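You operate a simulated robot arm through the tools that you are given. There is no shell and no other tool. Be economical: measure what you need, move in short steps, check, and stop when the job is done.

Carry out the task below with a simulated robot arm. There is one attempt and no reset: what you move stays moved.

TASK
Stack the 60 mm blue block from the top of the blue bench on top of the 70 mm blue block.
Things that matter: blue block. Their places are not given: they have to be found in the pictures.

It is judged by the outcome, as a careful person would: the job done as asked, and still so three seconds after it is handed in. It fails if anything else is knocked over, pushed out of place, dropped, spilled or broken.

THE ROBOT
A 7-joint arm with a two-finger parallel gripper, fixed in place. Base frame: the origin is at the foot of the arm, x ahead of it, y to its left, z up; the work surface is at about z = 0. Lengths are in m, angles in rad, forces in N, time in s.
With the tool pointing down near the work surface it reaches from about 0.24 to 0.62 m from the base axis. Its first joint turns from -1.152 to 1.152 rad. Payload 2.6 kg.
Tool frame: the origin (TCP) lies between the finger pads and is the grasp point; the fingertips stand 0.03 m ahead of it; z points along the fingers, y is the line along which they close. The gripper opens to 0.094 m. The fingers are 0.028 m wide and 0.01 m thick; the gripper's body (0.05 by 0.096 m) begins 0.055 m behind the TCP.
Orientation is told as [roll, pitch, yaw] about the base's x, y, z axes, in that order, counted from this pose: with the fingers straight down and closing along the base's y, the tool's x points along the base's -x, its y along +y and its z along -z.

THE INTERFACE
- The arm moves only by the tool send_rows. Its argument "deltas" is a list of rows, each a list of 6 numbers: the shift along the tool's x, y, z in m, then the turn, a rotation vector about the tool's x, y, z in rad. In form: [[dx, dy, dz, rx, ry, rz], ...]. A call has 1 to 20 rows; each row is the pose to reach, as a shift and turn from the pose commanded when the call began, along the tool's axes at that moment. "jaw" is the finger opening in m, from 0 to 0.094, set as the call begins (left out, the last holds). A row lasts 0.2 s, in which the tool goes at most 0.05 m and 0.15 rad; a call with a longer step from one row to the next is refused whole, and so is a gripper value outside its range. A pose out of reach is approached as far as the arm can. The call stops where the force on the tool passes 40 N (or 10 N more than at its start, if that is more) or the arm is blocked; 0.2 s more then pass. The fingers move at their own pace (about 0.072 m/s each) and stop on an object; they squeeze with about 31 N. The grip force told is the motor's: it shows also when the fingers shut on nothing. Time passes only in rows, and 0.2 s behind the last, so rows that repeat a pose let the fingers close. It gives the time, the measured TCP pose, the force on the tool (base axes), the opening and the grip force at its end, in the units of the frame above (readings bear some noise).
- Cameras (640 x 400 px; columns grow to the right, rows downward): "scene" is fixed at [0.0247, 0.4186, 0.5851]; the picture's right is [-0.88, -0.48, 0.00], its down [-0.18, 0.32, -0.93] and it looks along [0.45, -0.81, -0.37] (base axes); focal length 343 px, centre (320, 200). "wrist" rides on the gripper at [-0.037, 0, -0.058] in the tool frame; the picture's right is [0.00, -1.00, 0.00], its down [0.97, 0.00, -0.24] and it looks along [0.24, 0.00, 0.97] (tool axes); focal length 218 px, centre (320, 200).
- grab_frame(camera): a new picture of that camera. No time passes.
- point_at(camera, pixels): for up to 12 pixels [column, row] of the newest picture of that camera ("zoom" is the newest enlarged one), the place [x, y, z] in the base frame of the surface seen there, good to about 0.002 m. No time passes.
- zoom(camera, box): a new picture of the part [left, top, right, bottom] of that camera's present view, enlarged. No time passes.
- close_job(): hands the job in; it is judged then, once.

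Work in short steps. Measure before you move; look again where a grasp or a placing could have gone wrong, and mend it. You have 60 turns and 24 pictures in all, the two below and enlarged ones among them. Open the gripper and draw the arm clear of the work before you hand the job in, unless the task says otherwise; then end with one line.

The tools are called by a JSON object that holds its "api" and its "payload". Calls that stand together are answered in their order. send_rows: Moves the arm, as the interface text tells. Its arguments: {"type":"object","properties":{"deltas":{"type":"array"},"jaw":{"type":"number"}},"required":["deltas"]} The other tools are called the same way: grab_frame (camera) takes a picture; point_at (camera, pixels) gives the place of the surface under pixels of a picture; zoom (camera, box) takes an enlarged picture of a part of a camera's view; close_job () hands the job in.

At the start:

```text
time_s: 0.0
ee_pos: [0.2467, -0.3123, 0.3817]
tool_rot: [0.0, 0.0, -0.002]
wrist_force: [-0.3, -0.8, 0.5]
opening: 0.0943
grasp_force: 0.2
```

scene: 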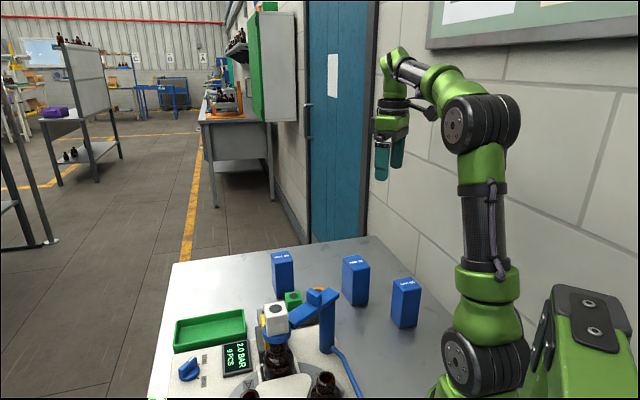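
wrist: 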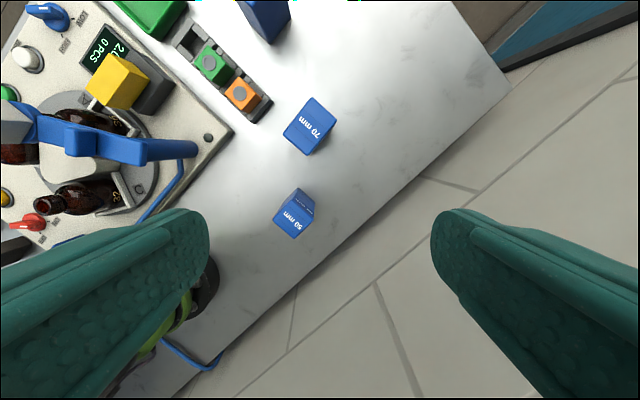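

The wrist view shows three blue blocks: one around (295,212), one marked 70 mm at (308,125), and one at (265,15). I'll zoom in on both views to read the labels.

{"api": "zoom", "payload": {"camera": "scene", "box": [250, 230, 440, 349]}}

{"api": "zoom", "payload": {"camera": "wrist", "box": [160, 0, 400, 250]}}

```text
3.36 times, centred on (345, 290) of scene
```

zoom: 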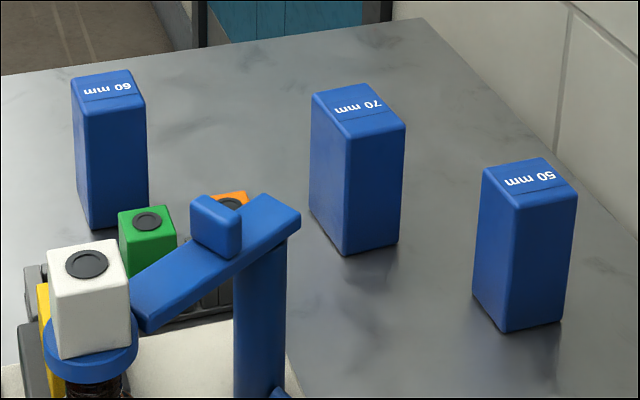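

```text
1.60 times, centred on (280, 125) of wrist
```

zoom: 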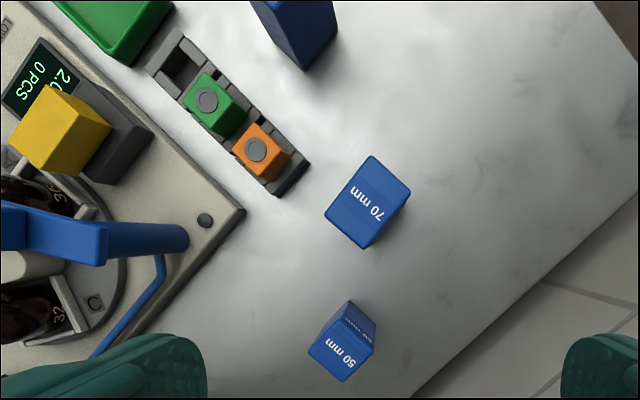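

The labels are now readable. The 60 mm block is at scene (282,256), the 70 mm block at (356,263) and the 50 mm block is nearest the arm. I'll measure the top corners and faces of the first two.

{"api": "point_at", "payload": {"camera": "scene", "pixels": [[273, 255], [287, 252.5], [291.5, 258], [277, 260], [282, 256], [344, 260], [357, 256.5], [368, 266.5], [353, 270], [356, 263], [278, 295], [353, 302]]}}

{"api": "point_at", "payload": {"camera": "zoom", "pixels": [[373, 160], [408, 192], [364, 245], [328, 210], [350, 335], [212, 105], [310, 163], [275, 192], [184, 245], [305, 68], [335, 30], [270, 40]]}}

```text
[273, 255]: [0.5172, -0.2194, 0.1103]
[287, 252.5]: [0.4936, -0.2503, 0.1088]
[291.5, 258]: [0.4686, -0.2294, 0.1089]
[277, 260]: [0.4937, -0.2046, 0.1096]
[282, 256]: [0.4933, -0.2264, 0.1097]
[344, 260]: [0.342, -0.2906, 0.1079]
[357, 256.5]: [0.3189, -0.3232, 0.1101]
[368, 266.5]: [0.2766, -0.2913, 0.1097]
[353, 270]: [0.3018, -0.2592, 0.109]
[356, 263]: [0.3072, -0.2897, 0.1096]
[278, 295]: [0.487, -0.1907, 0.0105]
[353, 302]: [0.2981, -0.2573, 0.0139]
```

```text
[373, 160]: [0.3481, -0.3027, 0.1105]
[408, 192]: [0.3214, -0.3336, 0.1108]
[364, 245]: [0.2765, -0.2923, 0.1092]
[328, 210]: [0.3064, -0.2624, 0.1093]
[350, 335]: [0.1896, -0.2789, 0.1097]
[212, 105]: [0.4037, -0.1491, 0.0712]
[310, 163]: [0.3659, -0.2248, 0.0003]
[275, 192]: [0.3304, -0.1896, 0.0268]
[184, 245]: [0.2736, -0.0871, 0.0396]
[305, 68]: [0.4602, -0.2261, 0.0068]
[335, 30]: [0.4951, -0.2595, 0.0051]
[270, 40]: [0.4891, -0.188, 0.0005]
```

Both blocks are about 0.11 m tall. The 70 mm block is centred near (0.313,-0.298) with its long axis at about -44°, and the 60 mm block is near (0.493,-0.227). I'll move above the 60 mm block to measure it from the top.

{"api": "send_rows", "payload": {"deltas": [[-0.036, 0.012, 0.0, 0, 0, 0], [-0.072, 0.024, 0.01, 0, 0, 0], [-0.108, 0.037, 0.025, 0, 0, 0], [-0.145, 0.049, 0.04, 0, 0, 0], [-0.181, 0.061, 0.055, 0, 0, 0], [-0.217, 0.074, 0.07, 0, 0, 0], [-0.25, 0.086, 0.08, 0, 0, 0], [-0.25, 0.086, 0.08, 0, 0, 0]], "jaw": 0.094}}

{"api": "zoom", "payload": {"camera": "wrist", "box": [240, 110, 400, 210]}}

```text
time_s: 1.8
ee_pos: [0.4994, -0.2251, 0.3019]
tool_rot: [0.0, 0.0, 0.0]
wrist_force: [0.0, -0.2, -0.6]
opening: 0.0939
grasp_force: 0.1
```

```text
4.00 times, centred on (320, 160) of wrist
```

zoom: 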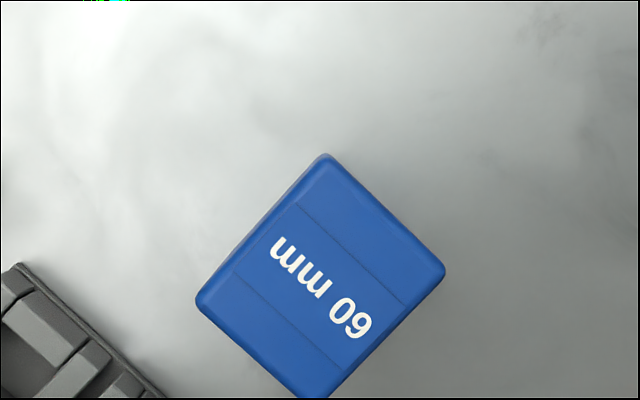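

The 60 mm block is clearly visible in the zoom. I'll measure points just inside its edges.

{"api": "point_at", "payload": {"camera": "zoom", "pixels": [[325, 162], [438, 267], [203, 302], [312, 395], [384, 216], [262, 231], [250, 345], [378, 335], [321, 283], [350, 185], [420, 250]]}}

```text
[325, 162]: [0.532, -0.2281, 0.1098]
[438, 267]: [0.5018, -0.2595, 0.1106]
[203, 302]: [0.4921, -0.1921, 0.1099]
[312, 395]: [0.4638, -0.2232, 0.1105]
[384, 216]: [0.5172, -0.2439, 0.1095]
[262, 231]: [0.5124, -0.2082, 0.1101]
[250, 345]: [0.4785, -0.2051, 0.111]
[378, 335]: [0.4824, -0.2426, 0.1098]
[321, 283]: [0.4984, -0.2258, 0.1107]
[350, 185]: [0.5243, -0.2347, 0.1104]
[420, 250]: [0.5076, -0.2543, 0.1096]
```

The centre is about (0.4975,-0.2257), the short axis lies at about 47° and the top is at 0.110. I'll turn the tool to yaw -0.75 and come down to just above the block.

{"api": "send_rows", "payload": {"deltas": [[0.0, 0, 0.02, 0, 0, 0.125], [0.001, 0, 0.05, 0, 0, 0.25], [0.002, -0.0005, 0.08, 0, 0, 0.375], [0.002, -0.0005, 0.1, 0, 0, 0.5], [0.002, -0.0005, 0.12, 0, 0, 0.625], [0.002, -0.0005, 0.13, 0, 0, 0.75], [0.002, -0.0005, 0.14, 0, 0, 0.75], [0.002, -0.0005, 0.14, 0, 0, 0.75]]}}

{"api": "grab_frame", "payload": {"camera": "wrist"}}

```text
time_s: 3.6
ee_pos: [0.4967, -0.226, 0.1611]
tool_rot: [0.001, -0.001, -0.751]
wrist_force: [-0.2, 0.6, -0.2]
opening: 0.0942
grasp_force: 0.2
```

```text
18 pictures are left
```

wrist: 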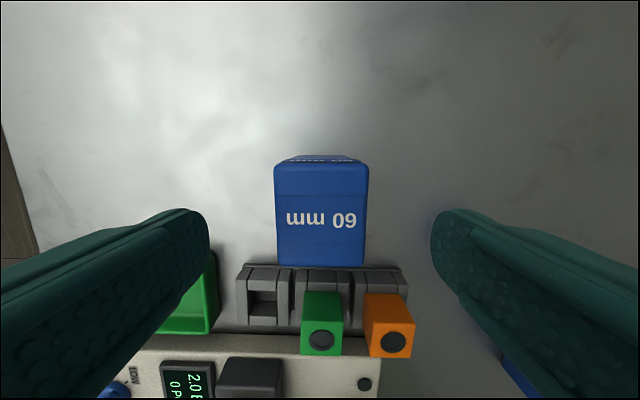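

The block sits square between the fingers. Before descending I'll check the height and position of the green tray and the rack.

{"api": "point_at", "payload": {"camera": "wrist", "pixels": [[214, 260], [212, 325], [265, 268], [325, 272], [390, 272], [322, 340], [320, 175], [320, 262], [277, 215], [365, 215]]}}

```text
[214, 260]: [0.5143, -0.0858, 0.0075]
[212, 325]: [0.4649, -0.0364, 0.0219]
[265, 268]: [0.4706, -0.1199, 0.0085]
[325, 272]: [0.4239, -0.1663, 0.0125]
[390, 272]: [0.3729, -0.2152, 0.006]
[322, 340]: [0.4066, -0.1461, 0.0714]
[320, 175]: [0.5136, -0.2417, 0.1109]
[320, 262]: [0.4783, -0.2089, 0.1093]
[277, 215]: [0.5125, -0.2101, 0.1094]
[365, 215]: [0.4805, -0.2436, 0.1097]
```

The tray and rack are well clear of the fingers' path. I'll descend to TCP z≈0.08 and close.

{"api": "send_rows", "payload": {"deltas": [[0, 0, 0.03, 0, 0, 0], [0, 0, 0.055, 0, 0, 0], [0, 0, 0.081, 0, 0, 0], [0, 0, 0.081, 0, 0, 0]]}}

{"api": "send_rows", "payload": {"deltas": [[0, 0, 0, 0, 0, 0], [0, 0, 0, 0, 0, 0], [0, 0, 0, 0, 0, 0], [0, 0, 0, 0, 0, 0]], "jaw": 0.02}}

```text
time_s: 4.6
ee_pos: [0.4965, -0.2262, 0.0802]
tool_rot: [0.0, 0.0, -0.75]
wrist_force: [-0.2, 0.7, -0.2]
opening: 0.094
grasp_force: 0.2
```

```text
time_s: 5.6
ee_pos: [0.4966, -0.2269, 0.0814]
tool_rot: [-0.001, -0.001, -0.751]
wrist_force: [-0.5, 0.1, -0.7]
opening: 0.0537
grasp_force: 30.7
```

The block is gripped with the opening at 0.054 and a force of 31 N. I'll lift straight up.

{"api": "send_rows", "payload": {"deltas": [[0, 0, -0.02, 0, 0, 0], [0, 0, -0.055, 0, 0, 0], [0, 0, -0.09, 0, 0, 0], [0, 0, -0.125, 0, 0, 0], [0, 0, -0.16, 0, 0, 0], [0, 0, -0.17, 0, 0, 0], [0, 0, -0.17, 0, 0, 0]]}}

{"api": "grab_frame", "payload": {"camera": "wrist"}}

{"api": "grab_frame", "payload": {"camera": "scene"}}

```text
time_s: 7.2
ee_pos: [0.4943, -0.2261, 0.2499]
tool_rot: [0.0, 0.0, -0.752]
wrist_force: [0.1, -0.2, -2.3]
opening: 0.0541
grasp_force: 31.4
```

```text
17 pictures are left
```

wrist: 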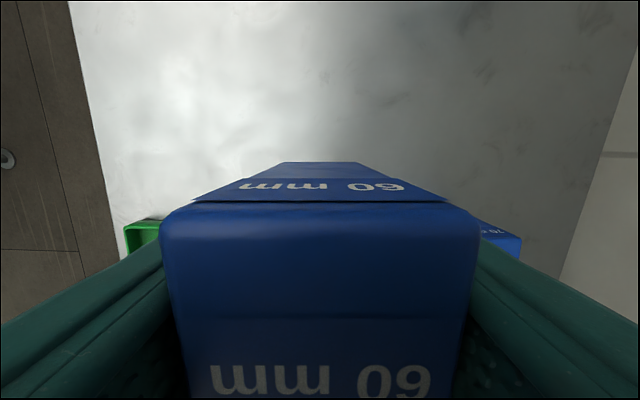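

```text
16 pictures are left
```

scene: 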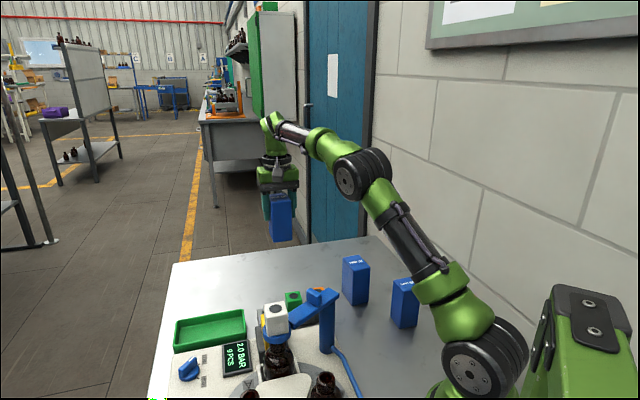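

The 60 mm block is held straight and its bottom is at about z=0.17. I'll carry it over the 70 mm block's centre (0.313,-0.298), staying at this height.

{"api": "send_rows", "payload": {"deltas": [[0.005, -0.0105, 0, 0, 0, 0], [0.0165, -0.035, 0, 0, 0, 0], [0.029, -0.061, 0, 0, 0, 0], [0.0415, -0.0875, 0, 0, 0, 0], [0.054, -0.114, 0, 0, 0, 0], [0.0665, -0.14, 0, 0, 0, 0], [0.078, -0.165, 0, 0, 0, 0], [0.0835, -0.1762, 0, 0, 0, 0], [0.0835, -0.1762, 0, 0, 0, 0], [0.0835, -0.1762, 0, 0, 0, 0]]}}

{"api": "zoom", "payload": {"camera": "scene", "box": [276, 190, 436, 310]}}

```text
time_s: 9.4
ee_pos: [0.3149, -0.2977, 0.2515]
tool_rot: [-0.001, 0.001, -0.751]
wrist_force: [-0.4, -0.3, -2.2]
opening: 0.0541
grasp_force: 30.9
```

```text
3.33 times, centred on (356, 250) of scene
```

zoom: 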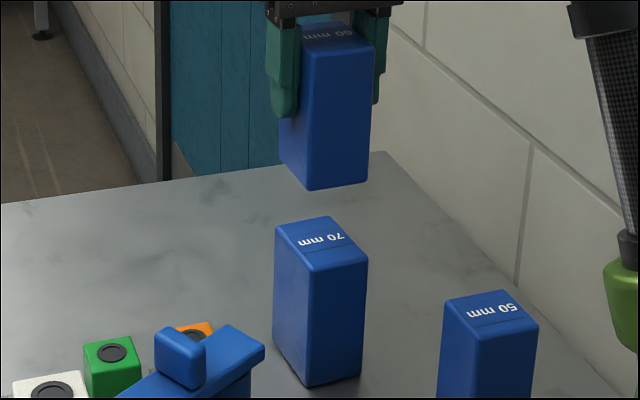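

The held block appears directly above the 70 mm block. I'll compare the two visible faces of each to check alignment.

{"api": "point_at", "payload": {"camera": "zoom", "pixels": [[335, 80], [335, 160], [355, 140], [302, 160], [308, 130], [320, 310], [345, 310], [345, 350], [285, 300], [298, 300], [285, 270], [322, 355]]}}

```text
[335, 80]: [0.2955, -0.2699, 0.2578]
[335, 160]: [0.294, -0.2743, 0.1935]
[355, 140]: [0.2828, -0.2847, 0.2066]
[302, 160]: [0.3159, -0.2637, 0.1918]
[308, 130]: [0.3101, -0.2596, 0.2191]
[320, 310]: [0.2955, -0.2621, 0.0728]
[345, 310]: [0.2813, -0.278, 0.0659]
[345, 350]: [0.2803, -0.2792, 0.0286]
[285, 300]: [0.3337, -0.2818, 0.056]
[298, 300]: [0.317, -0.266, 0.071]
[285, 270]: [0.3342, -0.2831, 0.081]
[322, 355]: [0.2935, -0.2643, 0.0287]
```

The sideways offset is within 1 mm, and the held block needs about 1.5 mm along tool x. I'll correct that and descend to just above contact, which should come at TCP z≈0.191.

{"api": "send_rows", "payload": {"deltas": [[0.0015, -0.0005, 0.01, 0, 0, 0], [0.0015, -0.0005, 0.025, 0, 0, 0], [0.0015, -0.0005, 0.04, 0, 0, 0], [0.0015, -0.0005, 0.05, 0, 0, 0], [0.0015, -0.0005, 0.056, 0, 0, 0], [0.0015, -0.0005, 0.056, 0, 0, 0], [0.0015, -0.0005, 0.056, 0, 0, 0]]}}

{"api": "zoom", "payload": {"camera": "scene", "box": [316, 215, 396, 275]}}

```text
time_s: 11.0
ee_pos: [0.3132, -0.2987, 0.1945]
tool_rot: [0.0, 0.001, -0.75]
wrist_force: [-0.1, 0.3, -2.7]
opening: 0.0538
grasp_force: 31.1
```

```text
6.67 times, centred on (356, 245) of scene
```

zoom: 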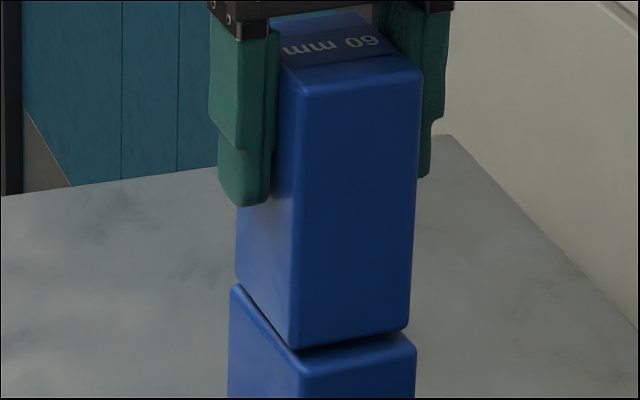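

The gap is about 3 mm and the two blocks line up well. I'll lower gently and watch the force.

{"api": "send_rows", "payload": {"deltas": [[0, 0, 0.001, 0, 0, 0], [0, 0, 0.002, 0, 0, 0], [0, 0, 0.003, 0, 0, 0]]}}

```text
time_s: 11.8
ee_pos: [0.3126, -0.2976, 0.1913]
tool_rot: [-0.001, -0.002, -0.752]
wrist_force: [-0.2, 0.5, -1.1]
opening: 0.0543
grasp_force: 31.0
```

{"api": "send_rows", "payload": {"deltas": [[0, 0, 0.0005, 0, 0, 0], [0, 0, 0.001, 0, 0, 0]]}}

{"api": "zoom", "payload": {"camera": "scene", "box": [316, 225, 396, 285]}}

```text
time_s: 12.4
ee_pos: [0.313, -0.2985, 0.19]
tool_rot: [0.001, -0.001, -0.749]
wrist_force: [0.3, 0.3, -2.3]
opening: 0.0541
grasp_force: 30.5
```

```text
6.67 times, centred on (356, 255) of scene
```

zoom: 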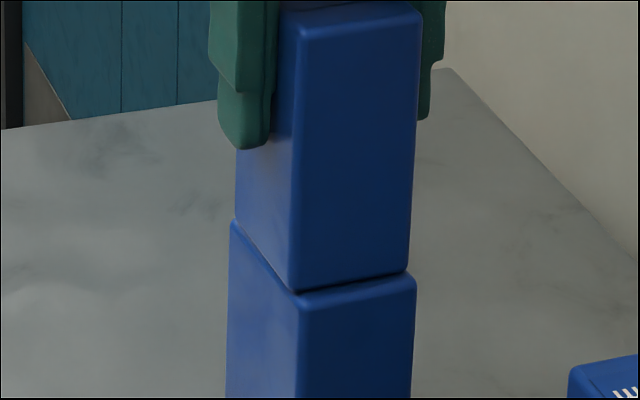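

The force is still -2.3, so the block's weight is still on the tool. I'll go down another 1 mm.

{"api": "send_rows", "payload": {"deltas": [[0, 0, 0.0005, 0, 0, 0], [0, 0, 0.001, 0, 0, 0], [0, 0, 0.001, 0, 0, 0]]}}

```text
time_s: 13.2
ee_pos: [0.3127, -0.2976, 0.1905]
tool_rot: [0.0, -0.002, -0.751]
wrist_force: [-3.3, 2.4, 11.3]
opening: 0.0539
grasp_force: 30.6
```

The blocks are in contact, with 11 N upward. I'll relax by 0.4 mm and then open the fingers.

{"api": "send_rows", "payload": {"deltas": [[0, 0, -0.0004, 0, 0, 0], [0, 0, -0.0004, 0, 0, 0]]}}

{"api": "send_rows", "payload": {"deltas": [[0, 0, 0, 0, 0, 0], [0, 0, 0, 0, 0, 0], [0, 0, 0, 0, 0, 0]], "jaw": 0.09}}

{"api": "grab_frame", "payload": {"camera": "scene"}}

```text
time_s: 13.8
ee_pos: [0.3132, -0.2985, 0.1911]
tool_rot: [-0.001, -0.002, -0.75]
wrist_force: [-1.5, 1.1, 10.5]
opening: 0.0542
grasp_force: 30.4
```

```text
time_s: 14.6
ee_pos: [0.3127, -0.2975, 0.1903]
tool_rot: [-0.001, 0.001, -0.749]
wrist_force: [-0.3, 0.3, 0.3]
opening: 0.0901
grasp_force: 0.0
```

```text
12 pictures are left
```

scene: 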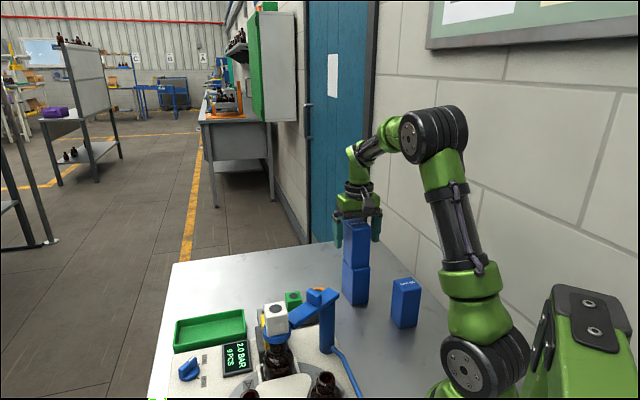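

The stack is standing and the fingers are clear on both sides. I'll retreat straight up.

{"api": "send_rows", "payload": {"deltas": [[0, 0, -0.015, 0, 0, 0], [0, 0, -0.04, 0, 0, 0], [0, 0, -0.07, 0, 0, 0], [0, 0, -0.1, 0, 0, 0], [0, 0, -0.13, 0, 0, 0], [0, 0, -0.15, 0, 0, 0], [0, 0, -0.15, 0, 0, 0]]}}

{"api": "grab_frame", "payload": {"camera": "wrist"}}

{"api": "zoom", "payload": {"camera": "scene", "box": [246, 180, 456, 330]}}

```text
time_s: 16.2
ee_pos: [0.3132, -0.2982, 0.3406]
tool_rot: [0.0, 0.0, -0.75]
wrist_force: [-0.8, 0.1, 0.0]
opening: 0.0901
grasp_force: 0.1
```

```text
11 pictures are left
```

wrist: 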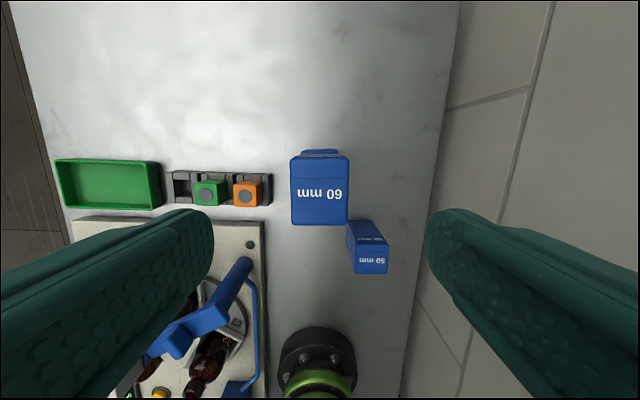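

```text
2.67 times, centred on (351, 255) of scene
```

zoom: 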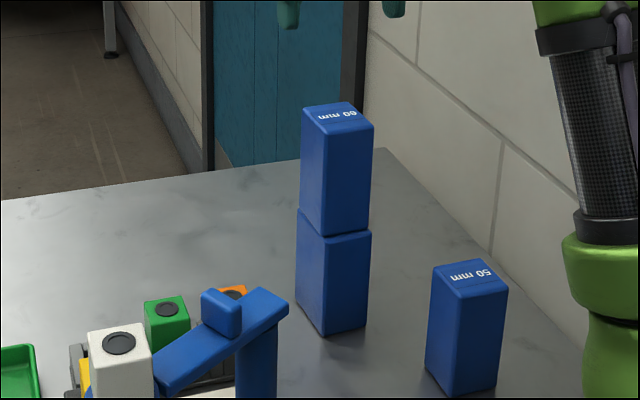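

The 60 mm block rests squarely on the 70 mm block, and everything else is where it was. The gripper is open and clear of the stack, so I'm handing the job in.

{"api": "close_job", "payload": {}}

```text
The job is handed in.
```

The 60 mm blue block is stacked squarely on the 70 mm blue block, the gripper is open and clear, nothing else was disturbed, and the job is handed in.
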